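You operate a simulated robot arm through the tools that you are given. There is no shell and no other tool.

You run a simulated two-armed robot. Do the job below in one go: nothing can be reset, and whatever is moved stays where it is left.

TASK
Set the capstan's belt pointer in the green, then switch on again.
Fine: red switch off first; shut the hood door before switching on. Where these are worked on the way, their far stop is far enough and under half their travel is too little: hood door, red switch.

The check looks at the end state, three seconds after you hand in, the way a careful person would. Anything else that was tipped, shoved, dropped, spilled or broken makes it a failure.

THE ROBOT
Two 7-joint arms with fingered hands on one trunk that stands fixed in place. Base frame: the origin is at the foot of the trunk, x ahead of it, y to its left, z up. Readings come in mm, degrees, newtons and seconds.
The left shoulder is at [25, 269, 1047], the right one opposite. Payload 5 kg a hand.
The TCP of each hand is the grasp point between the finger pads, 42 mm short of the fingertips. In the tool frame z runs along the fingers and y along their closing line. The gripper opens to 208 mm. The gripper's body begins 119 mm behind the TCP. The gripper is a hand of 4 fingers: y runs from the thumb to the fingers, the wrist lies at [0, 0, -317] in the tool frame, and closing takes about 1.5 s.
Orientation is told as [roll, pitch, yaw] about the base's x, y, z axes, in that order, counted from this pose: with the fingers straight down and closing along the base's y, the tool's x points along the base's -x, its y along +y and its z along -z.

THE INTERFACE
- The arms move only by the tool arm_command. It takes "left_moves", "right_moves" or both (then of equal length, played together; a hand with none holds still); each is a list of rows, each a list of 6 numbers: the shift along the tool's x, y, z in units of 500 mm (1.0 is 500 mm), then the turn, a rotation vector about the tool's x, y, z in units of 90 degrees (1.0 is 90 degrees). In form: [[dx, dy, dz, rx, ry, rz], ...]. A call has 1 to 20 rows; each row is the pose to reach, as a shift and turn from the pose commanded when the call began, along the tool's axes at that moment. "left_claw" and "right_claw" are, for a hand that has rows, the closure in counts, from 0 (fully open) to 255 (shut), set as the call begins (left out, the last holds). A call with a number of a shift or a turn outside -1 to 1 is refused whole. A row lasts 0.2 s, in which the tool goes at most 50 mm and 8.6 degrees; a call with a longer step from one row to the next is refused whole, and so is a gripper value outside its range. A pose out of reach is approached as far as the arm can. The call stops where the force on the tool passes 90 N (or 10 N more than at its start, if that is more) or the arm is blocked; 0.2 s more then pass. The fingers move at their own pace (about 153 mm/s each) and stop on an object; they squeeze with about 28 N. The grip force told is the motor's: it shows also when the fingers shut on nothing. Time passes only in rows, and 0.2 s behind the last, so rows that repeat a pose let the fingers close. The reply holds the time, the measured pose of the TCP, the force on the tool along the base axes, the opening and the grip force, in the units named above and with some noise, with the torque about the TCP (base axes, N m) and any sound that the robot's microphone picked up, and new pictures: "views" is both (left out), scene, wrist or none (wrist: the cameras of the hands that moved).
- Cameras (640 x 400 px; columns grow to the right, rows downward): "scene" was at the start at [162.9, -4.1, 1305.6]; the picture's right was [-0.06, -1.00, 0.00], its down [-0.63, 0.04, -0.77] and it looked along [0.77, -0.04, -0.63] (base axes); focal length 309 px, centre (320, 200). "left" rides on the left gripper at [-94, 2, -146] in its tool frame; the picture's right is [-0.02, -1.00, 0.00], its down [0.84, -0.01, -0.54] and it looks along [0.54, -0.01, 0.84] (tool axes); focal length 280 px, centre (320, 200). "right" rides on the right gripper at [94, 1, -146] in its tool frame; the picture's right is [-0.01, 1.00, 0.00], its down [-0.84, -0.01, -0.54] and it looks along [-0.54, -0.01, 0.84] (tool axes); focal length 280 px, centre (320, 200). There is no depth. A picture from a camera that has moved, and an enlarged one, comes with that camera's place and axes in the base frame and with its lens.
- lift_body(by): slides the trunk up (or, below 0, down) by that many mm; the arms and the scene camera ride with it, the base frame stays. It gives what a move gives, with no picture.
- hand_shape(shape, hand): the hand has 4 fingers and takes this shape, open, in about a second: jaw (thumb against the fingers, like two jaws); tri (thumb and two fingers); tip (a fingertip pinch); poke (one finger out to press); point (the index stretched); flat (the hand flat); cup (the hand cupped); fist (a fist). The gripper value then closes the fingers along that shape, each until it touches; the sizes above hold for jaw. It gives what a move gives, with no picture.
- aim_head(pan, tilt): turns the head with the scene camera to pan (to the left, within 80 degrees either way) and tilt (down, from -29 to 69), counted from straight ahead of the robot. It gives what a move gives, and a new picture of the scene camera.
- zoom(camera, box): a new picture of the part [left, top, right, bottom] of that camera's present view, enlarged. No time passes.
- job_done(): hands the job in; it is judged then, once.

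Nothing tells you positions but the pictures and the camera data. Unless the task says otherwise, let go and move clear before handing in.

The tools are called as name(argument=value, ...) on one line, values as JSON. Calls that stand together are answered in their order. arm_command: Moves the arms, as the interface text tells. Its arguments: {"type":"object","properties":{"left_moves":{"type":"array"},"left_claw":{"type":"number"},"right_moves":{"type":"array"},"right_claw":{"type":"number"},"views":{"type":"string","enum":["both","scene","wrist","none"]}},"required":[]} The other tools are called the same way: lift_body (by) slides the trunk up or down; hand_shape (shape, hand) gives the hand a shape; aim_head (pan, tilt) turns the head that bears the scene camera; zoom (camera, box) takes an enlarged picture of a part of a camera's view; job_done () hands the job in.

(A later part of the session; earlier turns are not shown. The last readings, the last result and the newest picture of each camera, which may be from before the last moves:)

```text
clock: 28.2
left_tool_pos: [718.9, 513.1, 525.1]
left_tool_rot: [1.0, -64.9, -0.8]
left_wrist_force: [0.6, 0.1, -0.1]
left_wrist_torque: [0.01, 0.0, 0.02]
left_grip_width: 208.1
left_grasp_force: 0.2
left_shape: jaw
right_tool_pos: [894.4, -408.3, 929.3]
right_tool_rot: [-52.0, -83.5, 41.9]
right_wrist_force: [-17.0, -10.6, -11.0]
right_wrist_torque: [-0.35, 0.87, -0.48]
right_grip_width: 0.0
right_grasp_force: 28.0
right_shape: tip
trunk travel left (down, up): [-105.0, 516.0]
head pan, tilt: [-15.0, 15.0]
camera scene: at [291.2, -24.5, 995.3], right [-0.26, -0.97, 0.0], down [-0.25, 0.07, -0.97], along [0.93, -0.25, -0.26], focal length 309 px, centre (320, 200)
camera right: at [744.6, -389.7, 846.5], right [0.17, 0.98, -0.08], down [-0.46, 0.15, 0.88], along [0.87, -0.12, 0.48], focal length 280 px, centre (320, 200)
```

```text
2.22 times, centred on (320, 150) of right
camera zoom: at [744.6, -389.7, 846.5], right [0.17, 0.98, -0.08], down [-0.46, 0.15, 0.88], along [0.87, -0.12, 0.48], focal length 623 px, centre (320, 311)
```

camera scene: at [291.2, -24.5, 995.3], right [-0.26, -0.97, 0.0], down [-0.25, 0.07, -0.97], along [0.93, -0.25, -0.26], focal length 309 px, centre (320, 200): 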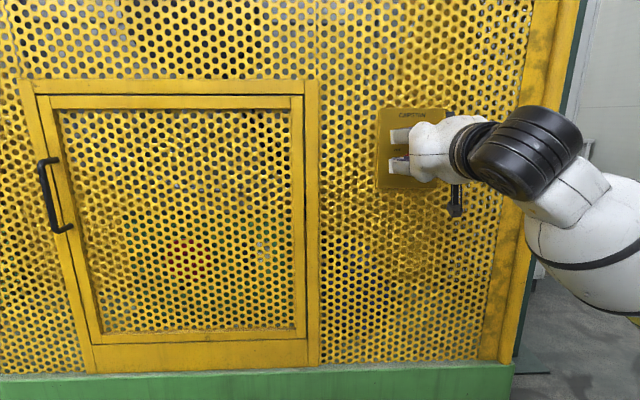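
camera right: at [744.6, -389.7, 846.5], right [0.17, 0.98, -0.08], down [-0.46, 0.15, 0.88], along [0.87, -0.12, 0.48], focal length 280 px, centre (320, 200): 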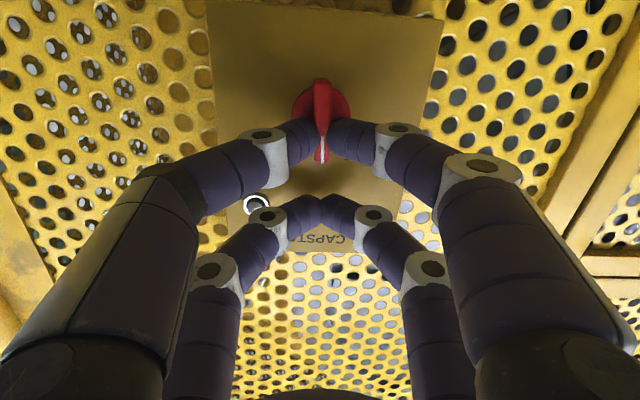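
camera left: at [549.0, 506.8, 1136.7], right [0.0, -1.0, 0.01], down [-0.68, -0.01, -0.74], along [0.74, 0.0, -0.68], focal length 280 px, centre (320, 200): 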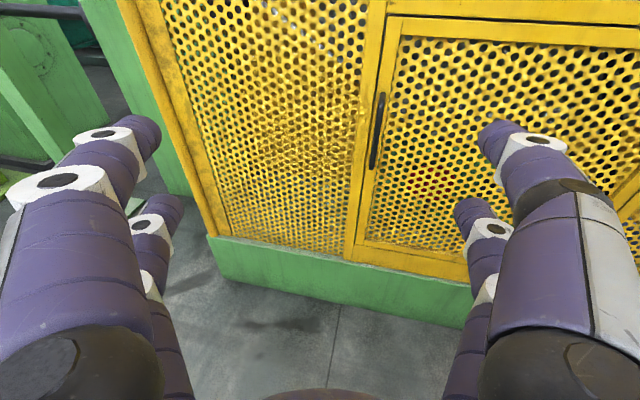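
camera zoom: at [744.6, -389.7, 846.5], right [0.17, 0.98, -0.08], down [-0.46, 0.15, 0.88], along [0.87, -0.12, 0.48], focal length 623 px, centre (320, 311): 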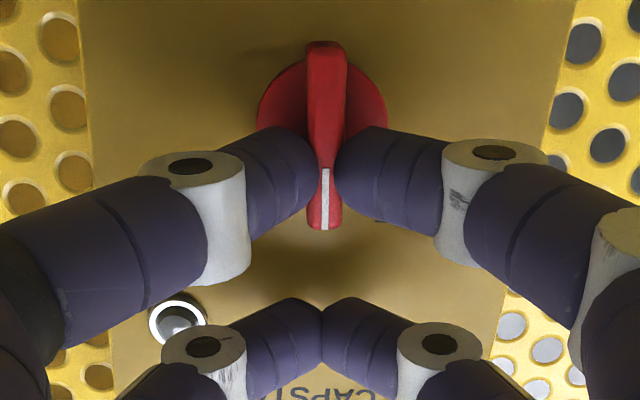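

It turned 45° and the lamp has gone out. I'll continue the remaining 45° to the OFF stop.

arm_command(right_moves=[[0, 0.011, -0.002, 0, 0, -0.0833], [0.001, 0.022, -0.004, 0, 0, -0.1667], [0.004, 0.033, -0.005, 0, 0, -0.25], [0.008, 0.043, -0.005, 0, 0, -0.3333], [0.014, 0.052, -0.005, 0, 0, -0.4167], [0.02, 0.061, -0.005, 0, 0, -0.5]], right_claw=255)

zoom(camera="right", box=[220, 60, 420, 240])

```text
clock: 29.6
left_tool_pos: [719.4, 512.6, 525.3]
left_tool_rot: [0.9, -64.9, -1.0]
left_wrist_force: [1.1, 0.3, -0.1]
left_wrist_torque: [0.01, 0.01, 0.02]
left_grip_width: 208.0
left_grasp_force: 0.0
left_shape: jaw
right_tool_pos: [896.5, -379.3, 917.2]
right_tool_rot: [-84.7, -39.8, 76.1]
right_wrist_force: [-3.5, -22.8, -3.7]
right_wrist_torque: [-0.31, 0.16, -0.7]
right_grip_width: 0.3
right_grasp_force: 27.9
right_shape: tip
trunk travel left (down, up): [-105.0, 516.0]
head pan, tilt: [-15.0, 15.0]
camera scene: at [291.4, -24.8, 995.3], right [-0.26, -0.97, 0.0], down [-0.25, 0.07, -0.97], along [0.93, -0.25, -0.26], focal length 309 px, centre (320, 200)
camera right: at [737.4, -423.6, 867.4], right [0.07, 0.65, -0.76], down [-0.38, 0.72, 0.59], along [0.92, 0.24, 0.29], focal length 280 px, centre (320, 200)
```

scene: 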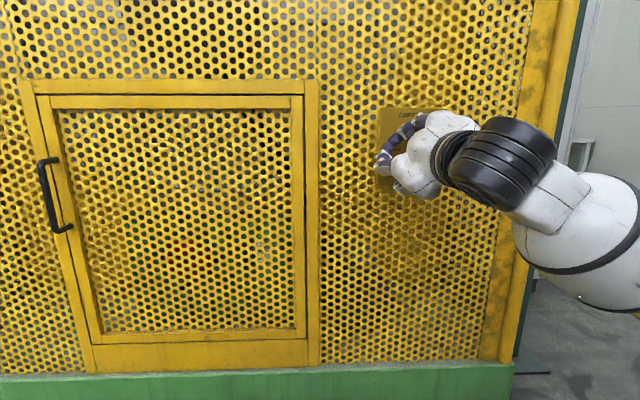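
right: 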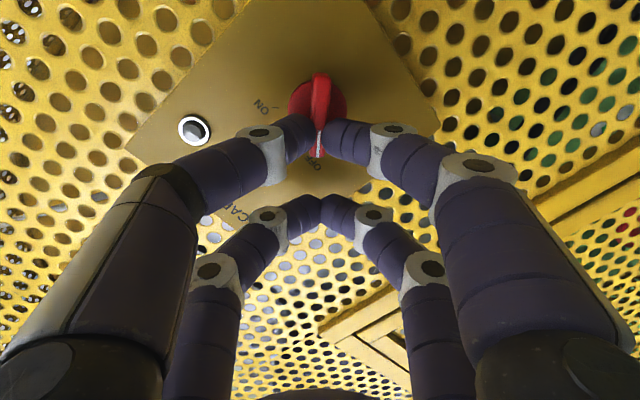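

```text
2.22 times, centred on (320, 150) of right
camera zoom: at [737.4, -423.6, 867.4], right [0.07, 0.65, -0.76], down [-0.38, 0.72, 0.59], along [0.92, 0.24, 0.29], focal length 623 px, centre (320, 311)
```

zoom: 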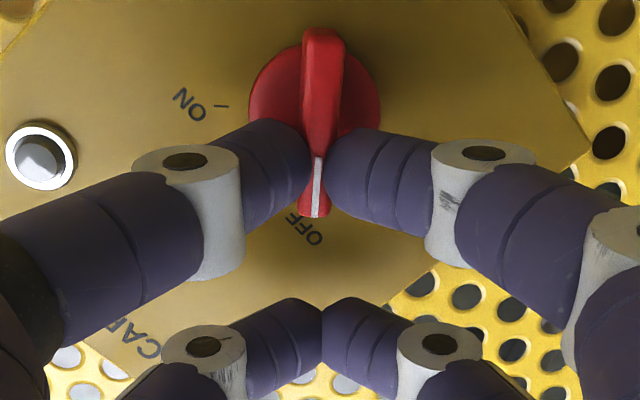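

The switch is at OFF and the lamp is out. I'll open the fingers and back the right hand straight off.

arm_command(right_moves=[[0, 0, 0, 0, 0, 0], [0, 0, 0, 0, 0, 0], [0, 0, 0, 0, 0, 0], [0, 0, 0, 0, 0, 0], [0, 0, -0.03, 0, 0, 0], [0, 0, -0.09, 0, 0, 0], [0, 0, -0.16, 0, 0, 0], [0, 0, -0.22, 0, 0, 0], [0, 0, -0.22, 0, 0, 0]], right_claw=150)

zoom(camera="right", box=[220, 40, 420, 220])

aim_head(pan=12, tilt=15)

```text
clock: 31.6
left_tool_pos: [718.7, 514.7, 526.4]
left_tool_rot: [0.7, -64.8, -0.8]
left_wrist_force: [0.3, -0.3, -0.1]
left_wrist_torque: [0.01, 0.02, -0.04]
left_grip_width: 207.7
left_grasp_force: 0.1
left_shape: jaw
right_tool_pos: [789.3, -358.1, 925.1]
right_tool_rot: [-84.7, -39.8, 76.4]
right_wrist_force: [-0.1, -0.2, 1.1]
right_wrist_torque: [-0.03, -0.02, 0.01]
right_grip_width: 85.2
right_grasp_force: 0.1
right_shape: tip
trunk travel left (down, up): [-105.0, 516.0]
head pan, tilt: [-15.0, 15.0]
camera scene: at [291.4, -23.5, 995.3], right [-0.26, -0.97, 0.0], down [-0.25, 0.07, -0.97], along [0.93, -0.25, -0.26], focal length 309 px, centre (320, 200)
camera right: at [629.7, -402.6, 874.0], right [0.07, 0.65, -0.76], down [-0.38, 0.72, 0.59], along [0.92, 0.25, 0.29], focal length 280 px, centre (320, 200)
```

scene: 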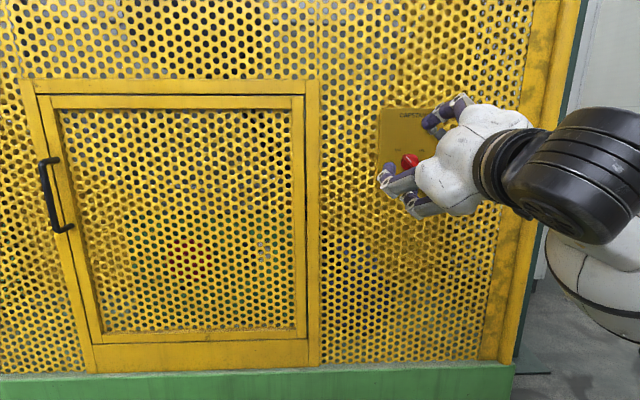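
right: 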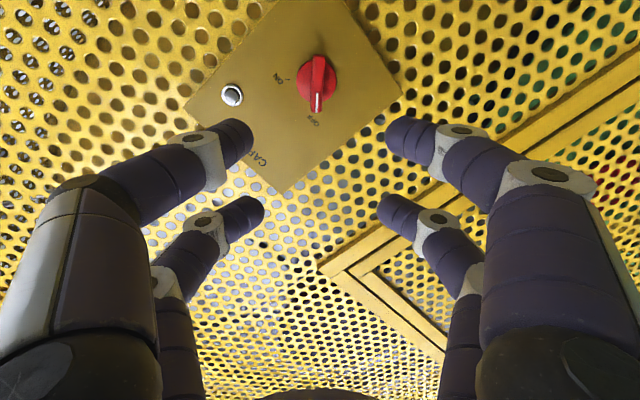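

```text
2.22 times, centred on (320, 130) of right
camera zoom: at [629.7, -402.6, 874.0], right [0.07, 0.65, -0.76], down [-0.38, 0.72, 0.59], along [0.92, 0.25, 0.29], focal length 623 px, centre (320, 356)
```

zoom: 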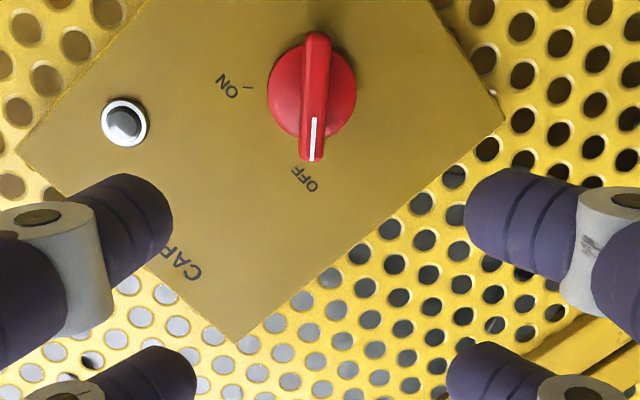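

```text
clock: 32.5
left_tool_pos: [718.7, 513.7, 525.7]
left_tool_rot: [0.9, -64.9, -0.8]
left_wrist_force: [0.1, 0.3, 0.2]
left_wrist_torque: [-0.04, 0.01, 0.02]
left_grip_width: 207.8
left_grasp_force: 0.0
left_shape: jaw
right_tool_pos: [790.8, -357.4, 924.9]
right_tool_rot: [-84.8, -39.8, 76.5]
right_wrist_force: [-0.7, 0.1, -1.0]
right_wrist_torque: [0.0, -0.01, 0.0]
right_grip_width: 85.3
right_grasp_force: 0.1
right_shape: tip
trunk travel left (down, up): [-105.0, 516.0]
head pan, tilt: [12.0, 15.0]
camera scene: at [292.6, 19.9, 995.3], right [0.21, -0.98, 0.0], down [-0.25, -0.05, -0.97], along [0.94, 0.2, -0.26], focal length 309 px, centre (320, 200)
```

scene: 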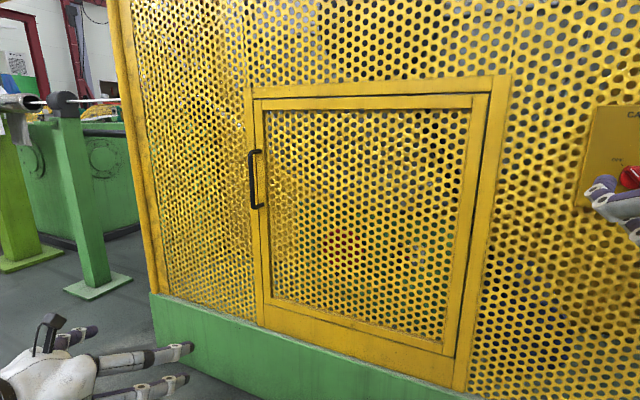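

The switch is confirmed at OFF. Next, the left hand goes to a stand-off in front of the door handle (bar around [1087, 388, 828]).

hand_shape(shape="tip", hand="left")

arm_command(left_moves=[[-0.076, -0.02, 0.02, 0.0145, -0.0278, 0.0033], [-0.152, -0.04, 0.04, 0.029, -0.0556, 0.0066], [-0.228, -0.06, 0.06, 0.0435, -0.0834, 0.01], [-0.304, -0.08, 0.08, 0.058, -0.1112, 0.0132], [-0.38, -0.1, 0.1, 0.0725, -0.139, 0.0165], [-0.456, -0.12, 0.12, 0.087, -0.1668, 0.02], [-0.532, -0.139, 0.141, 0.1015, -0.1946, 0.023], [-0.608, -0.158, 0.161, 0.116, -0.2224, 0.0264], [-0.684, -0.178, 0.181, 0.1305, -0.25, 0.03], [-0.76, -0.198, 0.201, 0.145, -0.278, 0.033], [-0.76, -0.198, 0.201, 0.145, -0.278, 0.033]], left_claw=130)

```text
clock: 33.4
left_tool_pos: [718.4, 514.8, 525.8]
left_tool_rot: [0.8, -65.0, -0.8]
left_wrist_force: [0.1, 0.2, -0.2]
left_wrist_torque: [-0.01, 0.03, 0.0]
left_grip_width: 207.7
left_grasp_force: 0.0
left_shape: tip
right_tool_pos: [790.1, -358.1, 924.2]
right_tool_rot: [-84.7, -39.8, 76.4]
right_wrist_force: [0.4, -0.5, 0.1]
right_wrist_torque: [0.01, 0.0, 0.0]
right_grip_width: 85.2
right_grasp_force: 0.0
right_shape: tip
trunk travel left (down, up): [-105.0, 516.0]
head pan, tilt: [12.0, 15.0]
```

```text
clock: 35.8
left_tool_pos: [973.5, 408.7, 827.8]
left_tool_rot: [87.7, -89.5, -101.1]
left_wrist_force: [0.9, -0.6, 0.4]
left_wrist_torque: [-0.03, 0.05, 0.03]
left_grip_width: 102.4
left_grasp_force: 0.0
left_shape: tip
right_tool_pos: [790.4, -357.9, 923.9]
right_tool_rot: [-84.8, -39.8, 76.4]
right_wrist_force: [0.2, -0.5, -0.2]
right_wrist_torque: [0.02, 0.0, 0.03]
right_grip_width: 84.8
right_grasp_force: 0.0
right_shape: tip
trunk travel left (down, up): [-105.0, 516.0]
head pan, tilt: [12.0, 15.0]
camera scene: at [292.7, 19.9, 995.2], right [0.21, -0.98, 0.0], down [-0.25, -0.05, -0.97], along [0.94, 0.2, -0.26], focal length 309 px, centre (320, 200)
camera left: at [830.7, 443.4, 922.7], right [-0.23, -0.97, 0.01], down [-0.53, 0.12, -0.84], along [0.82, -0.2, -0.54], focal length 280 px, centre (320, 200)
```

scene: 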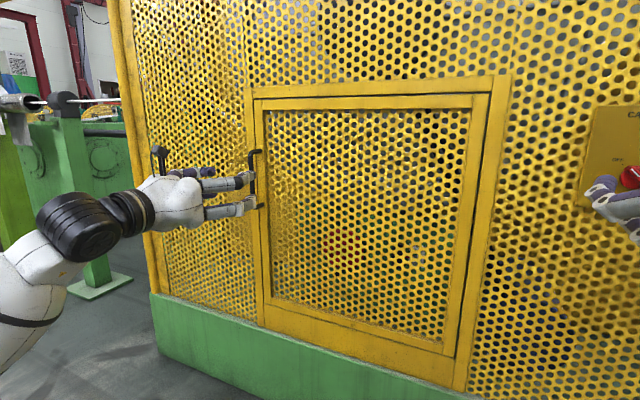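
left: 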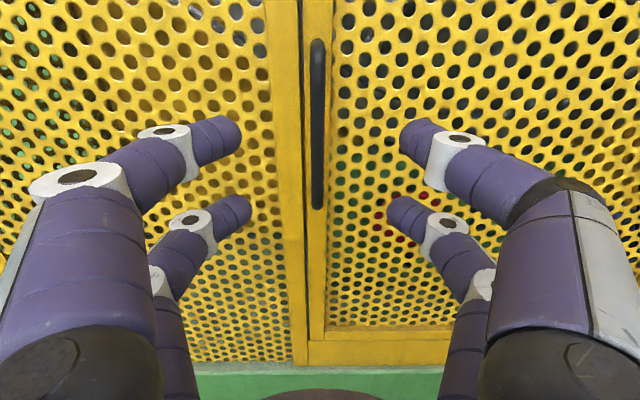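

The pose is nearly ideal, with the handle centred between the fingers about 110–120 mm ahead. I'll move in 80 mm.

arm_command(left_moves=[[0, 0.0, 0.05, 0, 0, 0], [0, 0.0, 0.1, 0, 0, 0], [0, 0.0, 0.15, 0, 0, 0], [0, 0.0, 0.16, 0, 0, 0], [0, 0.0, 0.16, 0, 0, 0]], left_claw=150)

zoom(camera="scene", box=[180, 120, 340, 240])

```text
clock: 37.0
left_tool_pos: [1048.7, 392.6, 826.6]
left_tool_rot: [89.1, -89.6, -102.4]
left_wrist_force: [-0.2, 0.2, -0.3]
left_wrist_torque: [-0.01, -0.03, 0.04]
left_grip_width: 86.0
left_grasp_force: 0.0
left_shape: tip
right_tool_pos: [789.1, -358.0, 924.8]
right_tool_rot: [-84.8, -39.8, 76.3]
right_wrist_force: [-0.5, 0.0, -0.3]
right_wrist_torque: [-0.03, 0.01, 0.01]
right_grip_width: 85.6
right_grasp_force: 0.1
right_shape: tip
trunk travel left (down, up): [-105.0, 516.0]
head pan, tilt: [12.0, 15.0]
camera scene: at [292.6, 20.0, 995.3], right [0.21, -0.98, 0.0], down [-0.25, -0.05, -0.97], along [0.94, 0.2, -0.26], focal length 309 px, centre (320, 200)
camera left: at [906.4, 426.7, 922.7], right [-0.23, -0.97, 0.01], down [-0.53, 0.12, -0.84], along [0.82, -0.2, -0.54], focal length 280 px, centre (320, 200)
```

scene: 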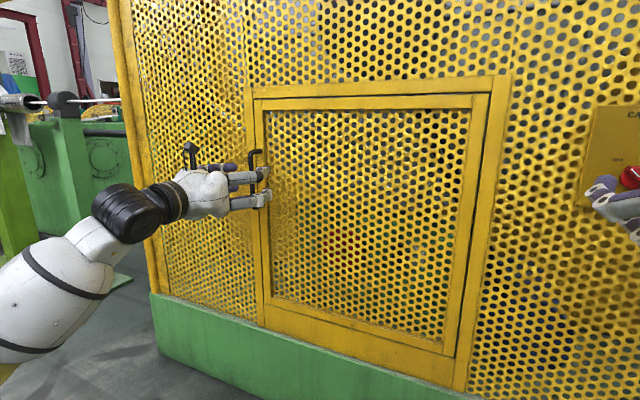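
left: 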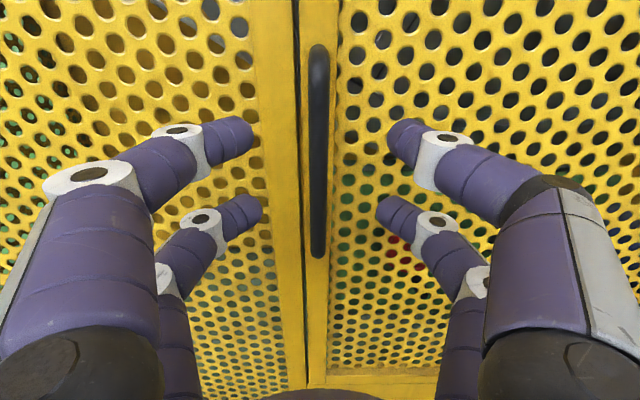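

```text
3.33 times, centred on (260, 180) of scene
camera zoom: at [292.6, 20.0, 995.3], right [0.21, -0.98, 0.0], down [-0.25, -0.05, -0.97], along [0.94, 0.2, -0.26], focal length 1032 px, centre (520, 267)
```

zoom: 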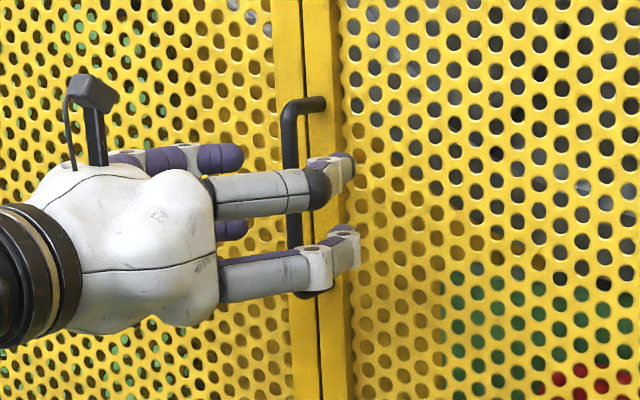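

The bar is about 28 mm ahead of the TCP and stands off roughly 55 mm from the door. I'll advance 18 mm more and close on it.

arm_command(left_moves=[[0, 0.0, 0.02, 0, 0, 0], [0, 0.0, 0.036, 0, 0, 0], [0, 0.0, 0.036, 0, 0, 0]], left_claw=150, views="none")

arm_command(left_moves=[[0, 0, 0, 0, 0, 0], [0, 0, 0, 0, 0, 0], [0, 0, 0, 0, 0, 0], [0, 0, 0, 0, 0, 0], [0, 0, 0, 0, 0, 0], [0, 0, 0, 0, 0, 0]], left_claw=255)

zoom(camera="scene", box=[180, 120, 340, 240])

```text
clock: 37.8
left_tool_pos: [1067.7, 389.6, 826.1]
left_tool_rot: [87.8, -89.6, -101.0]
left_wrist_force: [0.0, -0.3, 0.0]
left_wrist_torque: [0.02, 0.02, -0.01]
left_grip_width: 86.2
left_grasp_force: 0.0
left_shape: tip
right_tool_pos: [789.7, -358.4, 923.4]
right_tool_rot: [-84.8, -39.8, 76.4]
right_wrist_force: [-0.4, 0.1, 0.4]
right_wrist_torque: [0.0, 0.01, 0.03]
right_grip_width: 85.4
right_grasp_force: 0.0
right_shape: tip
trunk travel left (down, up): [-105.0, 516.0]
head pan, tilt: [12.0, 15.0]
```

```text
clock: 39.2
left_tool_pos: [1068.6, 389.1, 826.2]
left_tool_rot: [87.4, -89.6, -101.0]
left_wrist_force: [0.5, -0.3, -0.8]
left_wrist_torque: [-0.02, -0.05, -0.09]
left_grip_width: 6.6
left_grasp_force: 27.9
left_shape: tip
right_tool_pos: [790.4, -357.8, 925.2]
right_tool_rot: [-84.8, -39.7, 76.4]
right_wrist_force: [-0.2, 0.8, -0.8]
right_wrist_torque: [0.02, 0.0, 0.01]
right_grip_width: 85.3
right_grasp_force: 0.0
right_shape: tip
trunk travel left (down, up): [-105.0, 516.0]
head pan, tilt: [12.0, 15.0]
camera scene: at [292.6, 20.0, 995.3], right [0.21, -0.98, 0.0], down [-0.25, -0.05, -0.97], along [0.94, 0.2, -0.26], focal length 309 px, centre (320, 200)
camera left: at [925.3, 422.7, 921.6], right [-0.23, -0.97, 0.01], down [-0.53, 0.12, -0.84], along [0.82, -0.2, -0.54], focal length 280 px, centre (320, 200)
```

scene: 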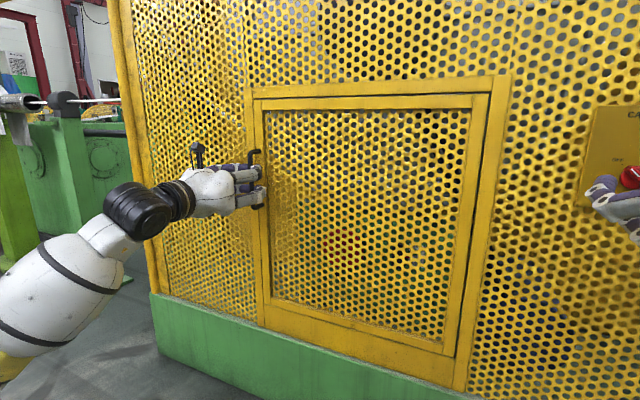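
left: 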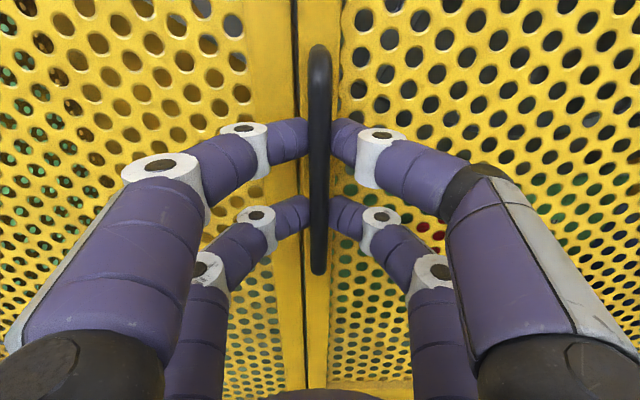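

```text
3.33 times, centred on (260, 180) of scene
camera zoom: at [292.6, 20.0, 995.3], right [0.21, -0.98, 0.0], down [-0.25, -0.05, -0.97], along [0.94, 0.2, -0.26], focal length 1032 px, centre (520, 267)
```

zoom: 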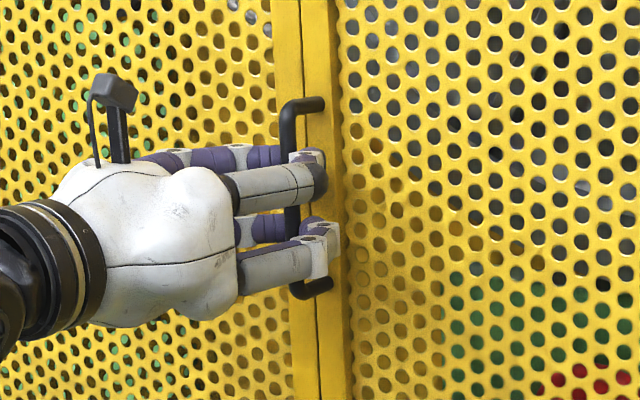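

The handle is gripped. I'll pull the door open a little along its arc (hinge at about [1001, -177]) as a test.

arm_command(left_moves=[[0, -0.004, -0.04, -0.022, 0, 0], [0, -0.01, -0.079, -0.0444, 0, 0], [0, -0.025, -0.157, -0.0889, 0, 0], [0, -0.046, -0.233, -0.1333, 0, 0], [0, -0.046, -0.233, -0.1333, 0, 0]], left_claw=255)

```text
clock: 40.4
left_tool_pos: [969.0, 391.9, 826.9]
left_tool_rot: [74.4, -89.6, -77.9]
left_wrist_force: [-0.3, -16.5, -13.6]
left_wrist_torque: [0.09, 0.16, -0.42]
left_grip_width: 6.8
left_grasp_force: 27.7
left_shape: tip
left hand out of reach, approached as far as the arm can: row 4, 5
right_tool_pos: [790.6, -360.0, 922.7]
right_tool_rot: [-84.7, -39.7, 76.3]
right_wrist_force: [0.6, -1.4, -0.7]
right_wrist_torque: [-0.01, -0.02, 0.03]
right_grip_width: 85.3
right_grasp_force: 0.1
right_shape: tip
trunk travel left (down, up): [-105.0, 516.0]
head pan, tilt: [12.0, 15.0]
camera scene: at [293.2, 19.4, 994.9], right [0.21, -0.98, 0.0], down [-0.25, -0.05, -0.97], along [0.94, 0.2, -0.26], focal length 309 px, centre (320, 200)
camera left: at [822.4, 401.7, 922.3], right [-0.06, -1.0, 0.01], down [-0.54, 0.03, -0.84], along [0.84, -0.06, -0.54], focal length 280 px, centre (320, 200)
```

scene: 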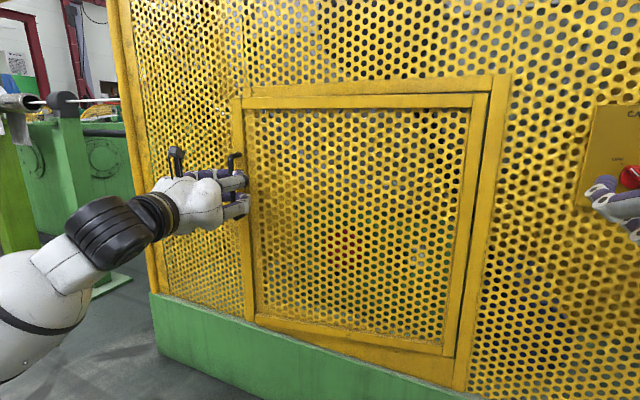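
left: 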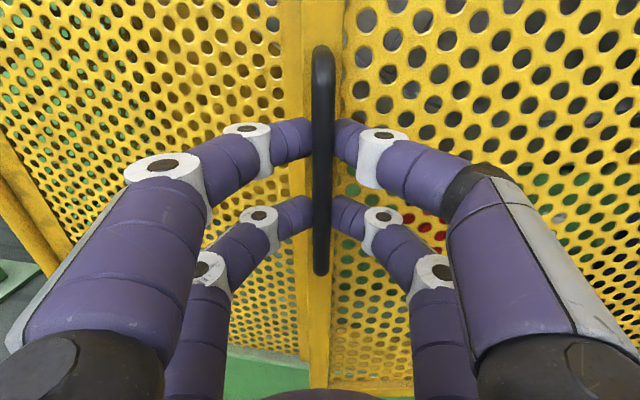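

The door is opening (about 10°). I'll keep pulling along the arc while yawing the hand to the right, which should ease the wrist.

arm_command(left_moves=[[0, -0.0064, -0.056, 0.0915, 0, 0], [0, -0.0128, -0.1124, 0.183, 0, 0], [0, -0.0316, -0.187, 0.2665, 0, 0], [0, -0.0504, -0.2626, 0.35, 0, 0], [0, -0.0504, -0.2626, 0.35, 0, 0]], left_claw=255)

```text
clock: 41.6
left_tool_pos: [834.5, 370.6, 830.6]
left_tool_rot: [93.3, -89.6, -126.4]
left_wrist_force: [4.4, -14.5, 8.5]
left_wrist_torque: [0.26, 0.13, 0.08]
left_grip_width: 3.3
left_grasp_force: 27.2
left_shape: tip
right_tool_pos: [791.2, -359.5, 924.4]
right_tool_rot: [-84.8, -39.8, 76.3]
right_wrist_force: [0.5, 0.1, 0.3]
right_wrist_torque: [0.0, 0.02, -0.02]
right_grip_width: 85.5
right_grasp_force: 0.2
right_shape: tip
trunk travel left (down, up): [-105.0, 516.0]
head pan, tilt: [12.0, 15.0]
camera scene: at [292.2, 19.2, 995.6], right [0.21, -0.98, 0.0], down [-0.25, -0.05, -0.97], along [0.94, 0.2, -0.26], focal length 309 px, centre (320, 200)
camera left: at [712.0, 450.1, 924.9], right [-0.54, -0.84, 0.01], down [-0.45, 0.29, -0.84], along [0.7, -0.46, -0.54], focal length 280 px, centre (320, 200)
```

scene: 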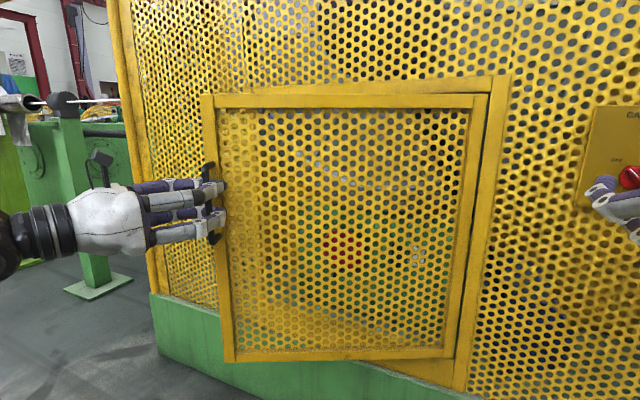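
left: 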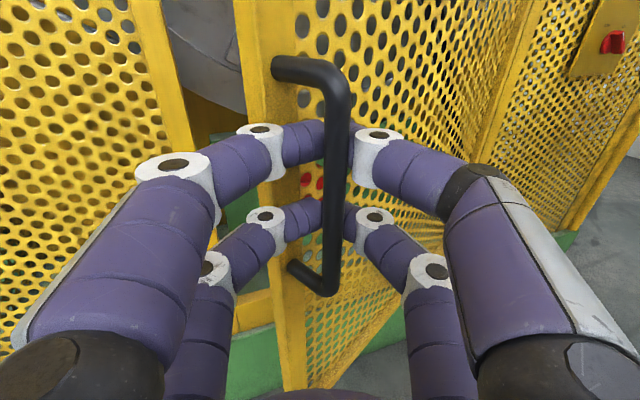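

That works well, with the door at about 24°. I'll continue along the arc.

arm_command(left_moves=[[0, -0.058, -0.049, 0.04, 0, 0], [0, -0.116, -0.097, 0.081, 0, 0], [0, -0.184, -0.136, 0.11, 0, 0], [0, -0.251, -0.174, 0.137, 0, 0], [0, -0.251, -0.174, 0.137, 0, 0]], left_claw=255)

```text
clock: 42.8
left_tool_pos: [694.7, 313.8, 825.2]
left_tool_rot: [77.9, -89.4, -122.9]
left_wrist_force: [16.7, -4.7, 16.7]
left_wrist_torque: [0.4, -0.34, 6.24]
left_grip_width: 0.0
left_grasp_force: 28.3
left_shape: tip
right_tool_pos: [790.5, -359.0, 924.3]
right_tool_rot: [-84.8, -39.8, 76.4]
right_wrist_force: [-0.8, -0.2, -0.1]
right_wrist_torque: [0.02, 0.0, 0.01]
right_grip_width: 85.5
right_grasp_force: 0.1
right_shape: tip
trunk travel left (down, up): [-105.0, 516.0]
head pan, tilt: [12.0, 15.0]
camera scene: at [292.3, 19.8, 995.6], right [0.21, -0.98, 0.0], down [-0.25, -0.05, -0.97], along [0.94, 0.2, -0.26], focal length 309 px, centre (320, 200)
camera left: at [591.2, 417.3, 921.2], right [-0.71, -0.71, 0.01], down [-0.39, 0.38, -0.84], along [0.59, -0.6, -0.54], focal length 280 px, centre (320, 200)
```

scene: 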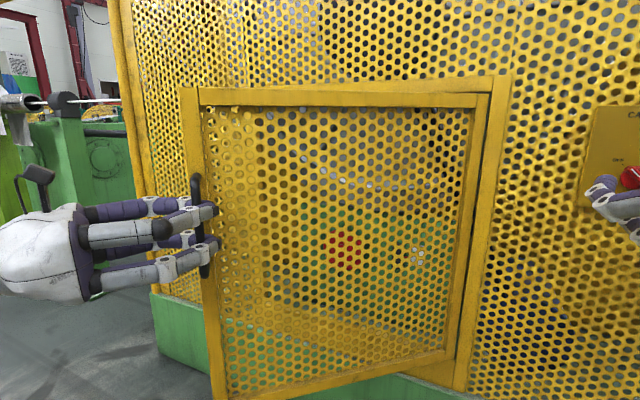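
left: 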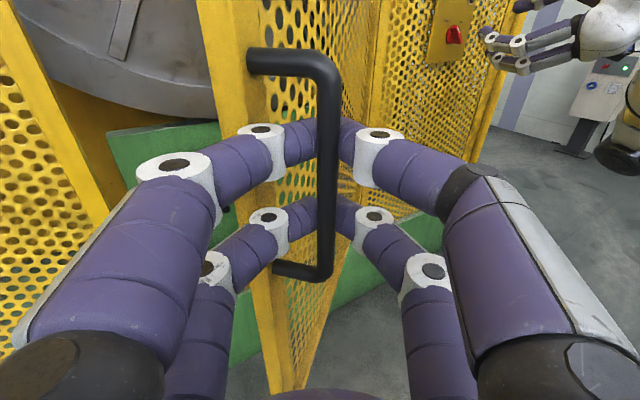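

The door is about 40° open, and torque is building in the grip. I'll release the handle and back away, then push the door from its inner side.

arm_command(left_moves=[[0, 0, 0, 0, 0, 0], [0, 0, 0, 0, 0, 0], [0, 0, 0, 0, 0, 0], [0, 0, 0, 0, 0, 0], [0, 0, -0.06, 0, 0, 0], [0, 0, -0.12, 0, 0, 0], [0, 0, -0.18, 0, 0, 0], [0, 0, -0.24, 0, 0, 0], [0, 0, -0.24, 0, 0, 0]], left_claw=130)

aim_head(pan=20, tilt=15)

```text
clock: 44.8
left_tool_pos: [610.7, 398.7, 825.6]
left_tool_rot: [54.0, -89.6, -99.1]
left_wrist_force: [-0.6, 0.3, -0.9]
left_wrist_torque: [0.03, 0.01, -0.03]
left_grip_width: 102.1
left_grasp_force: 0.1
left_shape: tip
right_tool_pos: [790.1, -358.2, 924.8]
right_tool_rot: [-84.8, -39.8, 76.4]
right_wrist_force: [0.0, 0.5, -0.4]
right_wrist_torque: [-0.03, 0.01, -0.05]
right_grip_width: 85.5
right_grasp_force: 0.0
right_shape: tip
trunk travel left (down, up): [-105.0, 516.0]
head pan, tilt: [12.0, 15.0]
camera scene: at [292.5, 20.2, 995.4], right [0.21, -0.98, 0.0], down [-0.25, -0.05, -0.97], along [0.94, 0.2, -0.26], focal length 309 px, centre (320, 200)
camera left: at [509.0, 502.6, 921.9], right [-0.71, -0.7, 0.01], down [-0.39, 0.38, -0.84], along [0.59, -0.6, -0.54], focal length 280 px, centre (320, 200)
```

scene: 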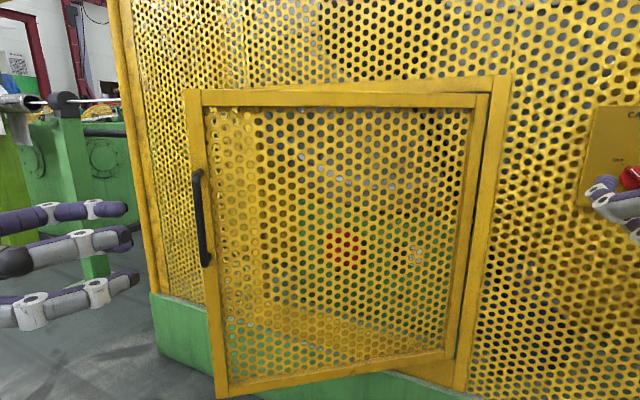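
left: 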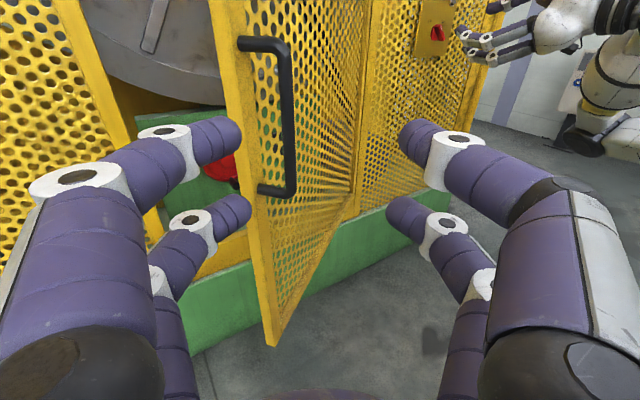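

```text
clock: 45.5
left_tool_pos: [612.6, 399.0, 826.0]
left_tool_rot: [55.9, -89.6, -101.0]
left_wrist_force: [-0.1, 0.7, -0.4]
left_wrist_torque: [0.0, 0.0, 0.0]
left_grip_width: 101.7
left_grasp_force: 0.1
left_shape: tip
right_tool_pos: [790.7, -357.8, 923.0]
right_tool_rot: [-84.8, -39.9, 76.4]
right_wrist_force: [-0.2, -0.6, 0.2]
right_wrist_torque: [0.01, 0.04, 0.02]
right_grip_width: 85.4
right_grasp_force: 0.1
right_shape: tip
trunk travel left (down, up): [-105.0, 516.0]
head pan, tilt: [20.0, 15.0]
camera scene: at [289.0, 32.5, 995.3], right [0.34, -0.94, 0.0], down [-0.24, -0.09, -0.97], along [0.91, 0.33, -0.26], focal length 309 px, centre (320, 200)
```

scene: 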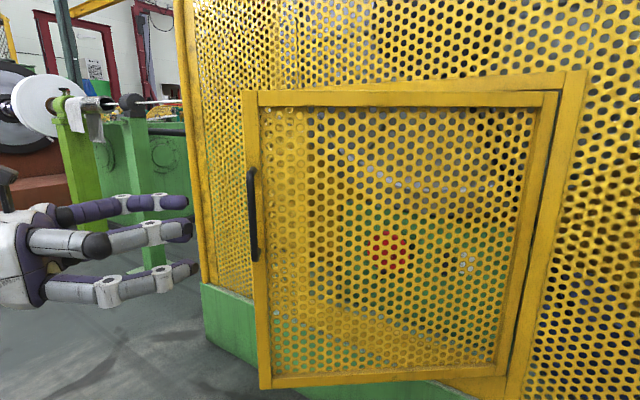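

The door stands at about 40° and I can see a large grey wheel and a red part inside. I'll bring the left hand around the door edge, pointing to the right, so that it sits behind the door.

arm_command(left_moves=[[0, 0.042, 0.009, 0.083, 0, 0], [0, 0.084, 0.018, 0.167, 0, 0], [0, 0.126, 0.026, 0.25, 0, 0], [0, 0.169, 0.035, 0.333, 0, 0], [0, 0.211, 0.044, 0.417, 0, 0], [0, 0.253, 0.052, 0.5, 0, 0], [0, 0.316, 0.116, 0.5, 0, 0], [0, 0.38, 0.18, 0.5, 0, 0], [0, 0.38, 0.18, 0.5, 0, 0]], left_claw=255)

```text
clock: 47.5
left_tool_pos: [808.1, 472.7, 825.1]
left_tool_rot: [11.5, -89.6, -101.7]
left_wrist_force: [0.3, -0.6, 0.0]
left_wrist_torque: [0.01, 0.02, -0.05]
left_grip_width: 0.4
left_grasp_force: 27.6
left_shape: tip
right_tool_pos: [789.7, -357.5, 924.1]
right_tool_rot: [-84.8, -39.8, 76.5]
right_wrist_force: [0.7, -0.3, -0.1]
right_wrist_torque: [-0.03, -0.06, 0.01]
right_grip_width: 85.5
right_grasp_force: 0.1
right_shape: tip
trunk travel left (down, up): [-105.0, 516.0]
head pan, tilt: [20.0, 15.0]
camera scene: at [289.1, 32.5, 995.3], right [0.34, -0.94, 0.0], down [-0.24, -0.09, -0.97], along [0.91, 0.33, -0.26], focal length 309 px, centre (320, 200)
camera left: at [809.6, 618.2, 920.7], right [-1.0, 0.0, 0.01], down [-0.01, 0.54, -0.84], along [-0.01, -0.84, -0.54], focal length 280 px, centre (320, 200)
```

scene: 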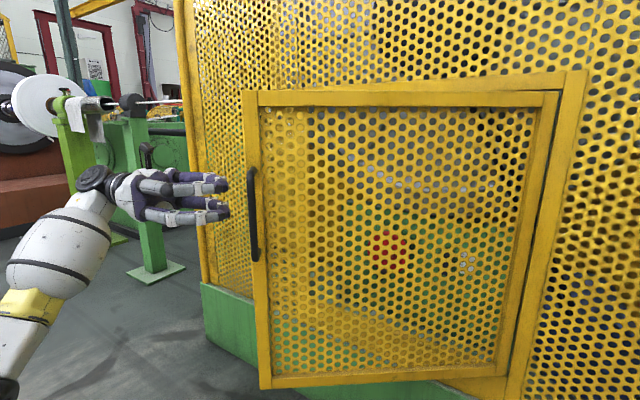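
left: 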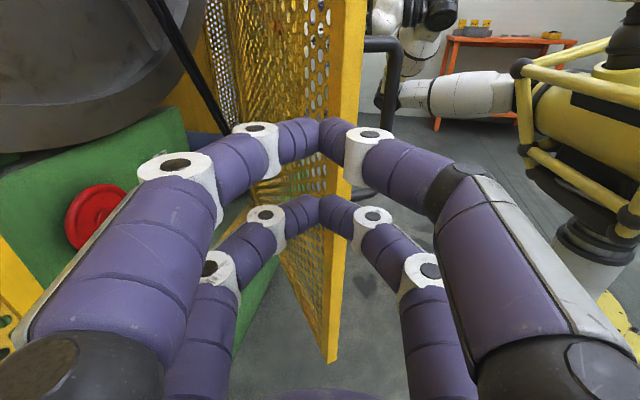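

The door edge is just right of my fingers. I'll move a bit deeper in x, insert the fingers behind the door, and sweep back to swing it open.

arm_command(left_moves=[[0, 0.09, 0.0, 0, 0, 0], [0, 0.09, 0.08, 0, 0, 0], [0, 0.09, 0.16, 0, 0, 0], [0, 0.09, 0.24, 0, 0, 0], [0, 0.0, 0.26, 0, 0, 0], [0, -0.09, 0.29, 0, 0, 0], [0, -0.18, 0.33, 0, 0, 0], [0, -0.18, 0.33, 0, 0, 0]], left_claw=255)

```text
clock: 49.3
left_tool_pos: [718.6, 304.7, 824.4]
left_tool_rot: [11.1, -89.6, -101.3]
left_wrist_force: [0.0, 0.0, -0.4]
left_wrist_torque: [-0.02, -0.02, -0.02]
left_grip_width: 0.1
left_grasp_force: 28.3
left_shape: tip
right_tool_pos: [790.2, -357.6, 926.0]
right_tool_rot: [-84.8, -39.8, 76.5]
right_wrist_force: [0.4, 0.1, 0.7]
right_wrist_torque: [0.02, -0.01, -0.02]
right_grip_width: 85.8
right_grasp_force: 0.0
right_shape: tip
trunk travel left (down, up): [-105.0, 516.0]
head pan, tilt: [20.0, 15.0]
camera scene: at [288.8, 32.5, 995.4], right [0.34, -0.94, 0.0], down [-0.24, -0.09, -0.97], along [0.91, 0.33, -0.26], focal length 309 px, centre (320, 200)
camera left: at [720.1, 450.7, 920.0], right [-1.0, 0.0, 0.01], down [-0.01, 0.54, -0.84], along [-0.01, -0.84, -0.54], focal length 280 px, centre (320, 200)
```

scene: 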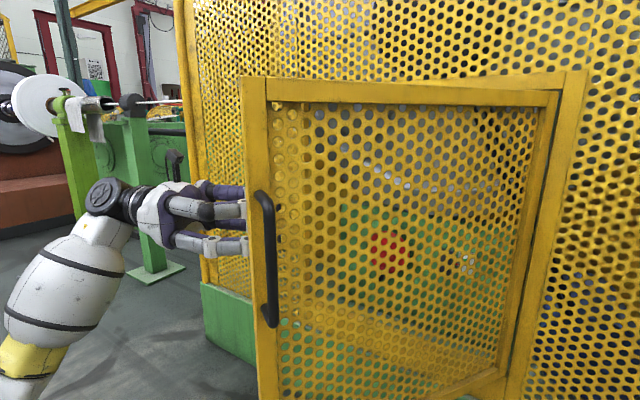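
left: 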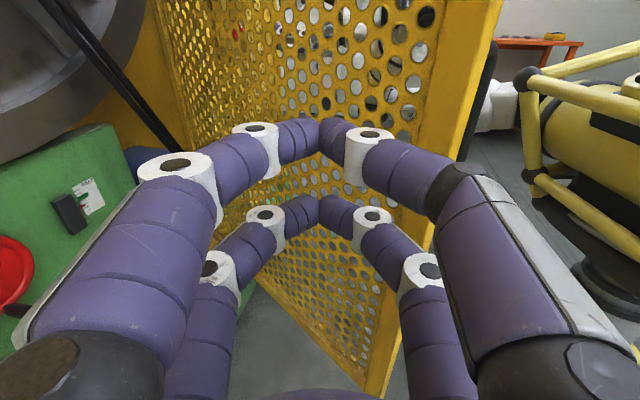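

The sweep works, and I can now see a red handwheel on a green box inside. I'll push the door on towards 90°.

arm_command(left_moves=[[0, -0.045, 0.07, 0, 0, 0], [0, -0.09, 0.14, 0, 0, 0], [0, -0.134, 0.21, 0, 0, 0], [0, -0.181, 0.28, 0, 0, 0], [0, -0.229, 0.35, 0, 0, 0], [0, -0.276, 0.42, 0, 0, 0], [0, -0.306, 0.49, 0, 0, 0], [0, -0.336, 0.56, 0, 0, 0], [0, -0.336, 0.56, 0, 0, 0]], left_claw=255)

```text
clock: 51.3
left_tool_pos: [548.9, 27.4, 822.0]
left_tool_rot: [10.2, -89.6, -100.3]
left_wrist_force: [0.1, -0.1, -0.1]
left_wrist_torque: [0.0, -0.02, 0.02]
left_grip_width: 0.0
left_grasp_force: 27.8
left_shape: tip
right_tool_pos: [788.7, -357.2, 924.7]
right_tool_rot: [-84.9, -39.8, 76.4]
right_wrist_force: [0.3, -0.5, -0.3]
right_wrist_torque: [0.01, 0.01, 0.04]
right_grip_width: 85.2
right_grasp_force: 0.1
right_shape: tip
trunk travel left (down, up): [-105.0, 516.0]
head pan, tilt: [20.0, 15.0]
camera scene: at [289.0, 32.5, 995.3], right [0.34, -0.94, 0.0], down [-0.24, -0.09, -0.97], along [0.91, 0.33, -0.26], focal length 309 px, centre (320, 200)
camera left: at [550.3, 171.8, 918.0], right [-1.0, 0.0, 0.01], down [-0.01, 0.54, -0.84], along [-0.01, -0.84, -0.54], focal length 280 px, centre (320, 200)
```

scene: 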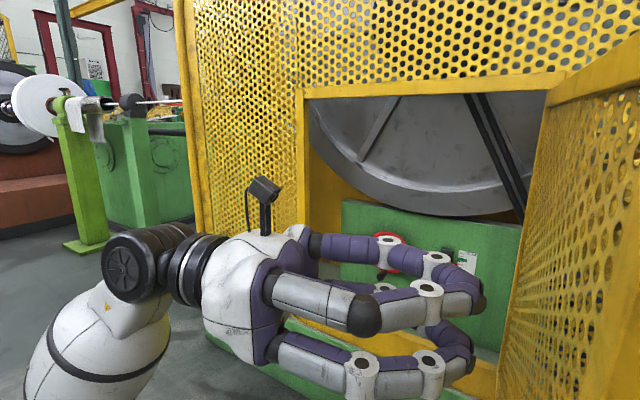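
left: 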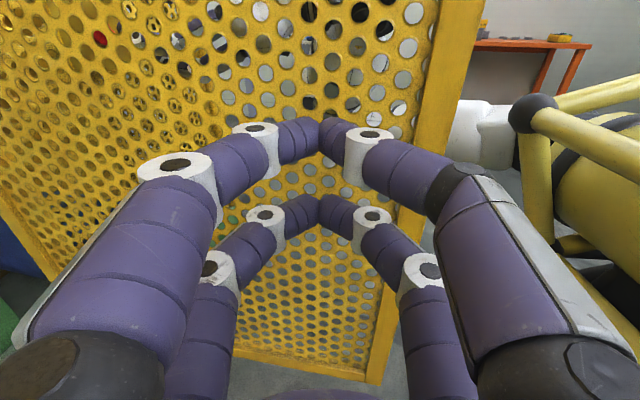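

The door is open to about 85°, exposing a red handwheel and a gauge card on a green box. I'll withdraw the left hand to the left and look inside.

arm_command(left_moves=[[0, 0, -0.09, 0, 0, 0], [0, 0, -0.18, 0, 0, 0], [0, 0, -0.27, 0, 0, 0], [0, 0, -0.36, 0, 0, 0], [0, 0, -0.45, 0, 0, 0], [0, 0, -0.54, 0, 0, 0], [0, 0, -0.62, 0, 0, 0], [0, 0, -0.7, 0, 0, 0], [0, 0, -0.7, 0, 0, 0]], left_claw=130, views="none")

aim_head(pan=5, tilt=25)

zoom(camera="scene", box=[160, 120, 480, 320])

```text
clock: 53.3
left_tool_pos: [550.0, 375.4, 824.6]
left_tool_rot: [11.1, -89.5, -101.3]
left_wrist_force: [0.9, 0.2, 1.2]
left_wrist_torque: [-0.03, 0.0, 0.01]
left_grip_width: 101.6
left_grasp_force: 0.0
left_shape: tip
right_tool_pos: [789.8, -357.7, 923.3]
right_tool_rot: [-84.8, -39.8, 76.5]
right_wrist_force: [0.4, -0.1, 0.2]
right_wrist_torque: [0.0, 0.01, -0.03]
right_grip_width: 85.8
right_grasp_force: 0.0
right_shape: tip
trunk travel left (down, up): [-105.0, 516.0]
head pan, tilt: [20.0, 15.0]
```

```text
clock: 54.1
left_tool_pos: [550.8, 375.8, 825.3]
left_tool_rot: [10.9, -89.6, -101.0]
left_wrist_force: [-0.6, 0.1, -0.1]
left_wrist_torque: [0.01, 0.01, 0.03]
left_grip_width: 101.7
left_grasp_force: 0.1
left_shape: tip
right_tool_pos: [790.0, -358.9, 923.3]
right_tool_rot: [-84.7, -39.8, 76.3]
right_wrist_force: [-0.1, -0.3, -0.5]
right_wrist_torque: [0.03, -0.02, -0.01]
right_grip_width: 85.2
right_grasp_force: 0.0
right_shape: tip
trunk travel left (down, up): [-105.0, 516.0]
head pan, tilt: [5.0, 25.0]
camera scene: at [293.0, 8.7, 979.1], right [0.09, -1.0, 0.0], down [-0.42, -0.04, -0.91], along [0.9, 0.08, -0.42], focal length 309 px, centre (320, 200)
```

scene: 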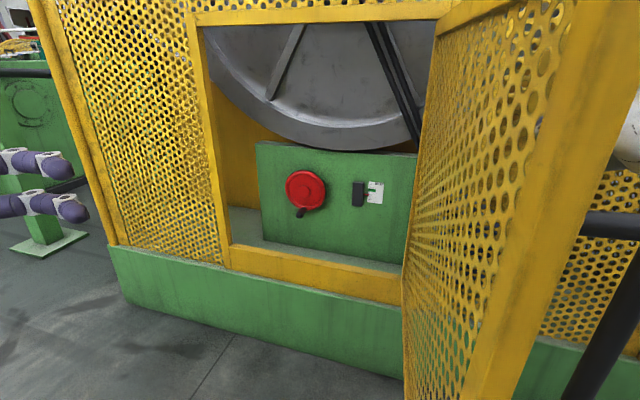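

```text
2.00 times, centred on (320, 220) of scene
camera zoom: at [293.0, 8.7, 979.1], right [0.09, -1.0, 0.0], down [-0.42, -0.04, -0.91], along [0.9, 0.08, -0.42], focal length 619 px, centre (320, 160)
```

zoom: 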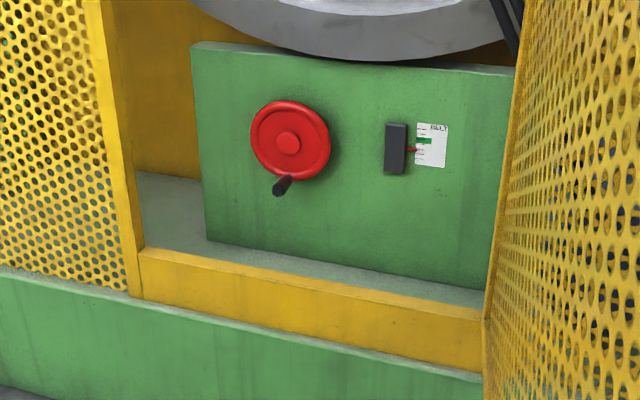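

zoom(camera="scene", box=[340, 170, 400, 215])

zoom(camera="scene", box=[270, 160, 340, 225])

```text
8.89 times, centred on (370, 192) of scene
camera zoom: at [293.0, 8.7, 979.1], right [0.09, -1.0, 0.0], down [-0.42, -0.04, -0.91], along [0.9, 0.08, -0.42], focal length 2751 px, centre (-124, 267)
```

zoom: 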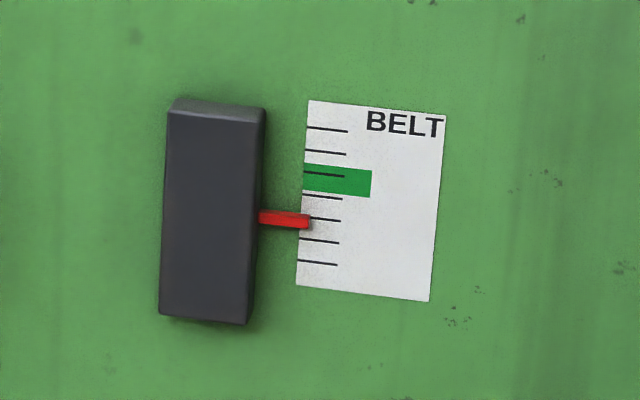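

```text
6.15 times, centred on (305, 192) of scene
camera zoom: at [293.0, 8.7, 979.1], right [0.09, -1.0, 0.0], down [-0.42, -0.04, -0.91], along [0.9, 0.08, -0.42], focal length 1904 px, centre (412, 246)
```

zoom: 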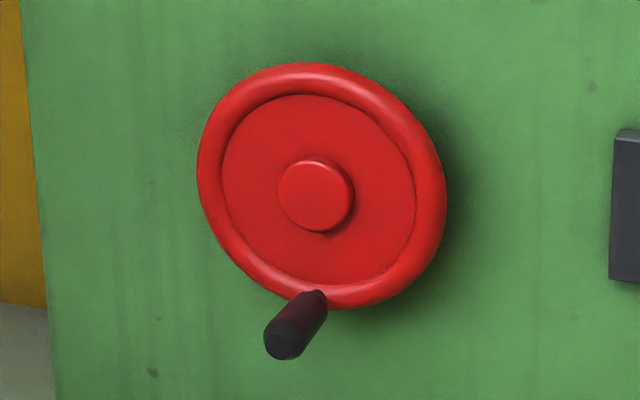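

The belt pointer sits about two marks below the green band, and the red handwheel (at about [1267, 150, 565]) has a black crank peg at the bottom. I'll bring the left hand round to face the opening, pointing inward.

arm_command(left_moves=[[0.035, 0.07, 0.015, -0.0856, 0, 0], [0.07, 0.14, 0.03, -0.1712, 0, 0], [0.105, 0.21, 0.045, -0.2568, 0, 0], [0.14, 0.28, 0.06, -0.3424, 0, 0], [0.175, 0.35, 0.075, -0.428, 0, 0], [0.21, 0.42, 0.09, -0.5136, 0, 0], [0.245, 0.49, 0.105, -0.5992, 0, 0], [0.28, 0.56, 0.12, -0.6848, 0, 0], [0.315, 0.63, 0.135, -0.7704, 0, 0], [0.35, 0.7, 0.15, -0.856, 0, 0], [0.35, 0.7, 0.15, -0.856, 0, 0]], left_claw=130)

```text
clock: 56.5
left_tool_pos: [898.1, 306.5, 650.6]
left_tool_rot: [85.7, -89.5, -98.7]
left_wrist_force: [0.8, 3.2, 0.4]
left_wrist_torque: [0.02, -0.03, -0.39]
left_grip_width: 102.0
left_grasp_force: 0.0
left_shape: tip
right_tool_pos: [789.3, -357.3, 925.4]
right_tool_rot: [-84.9, -39.9, 76.4]
right_wrist_force: [0.0, 1.8, 1.0]
right_wrist_torque: [0.02, 0.19, -0.26]
right_grip_width: 85.8
right_grasp_force: 0.0
right_shape: tip
trunk travel left (down, up): [-105.0, 516.0]
head pan, tilt: [5.0, 25.0]
camera scene: at [292.8, 9.6, 979.2], right [0.09, -1.0, 0.0], down [-0.42, -0.04, -0.91], along [0.9, 0.08, -0.42], focal length 309 px, centre (320, 200)
camera left: at [754.8, 339.6, 746.0], right [-0.22, -0.97, 0.01], down [-0.53, 0.11, -0.84], along [0.82, -0.19, -0.54], focal length 280 px, centre (320, 200)
```

scene: 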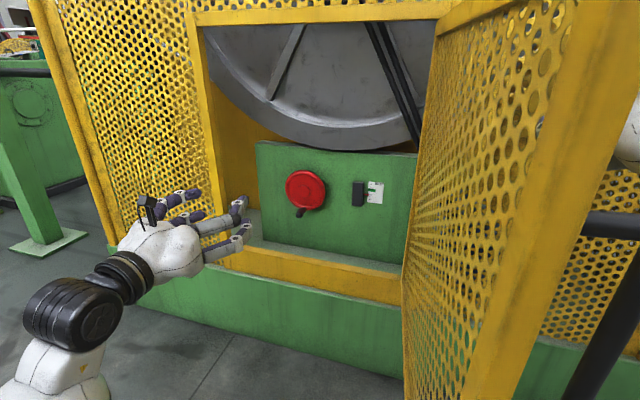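
left: 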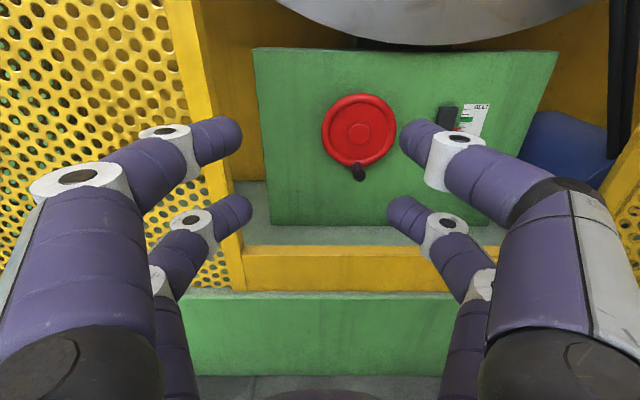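

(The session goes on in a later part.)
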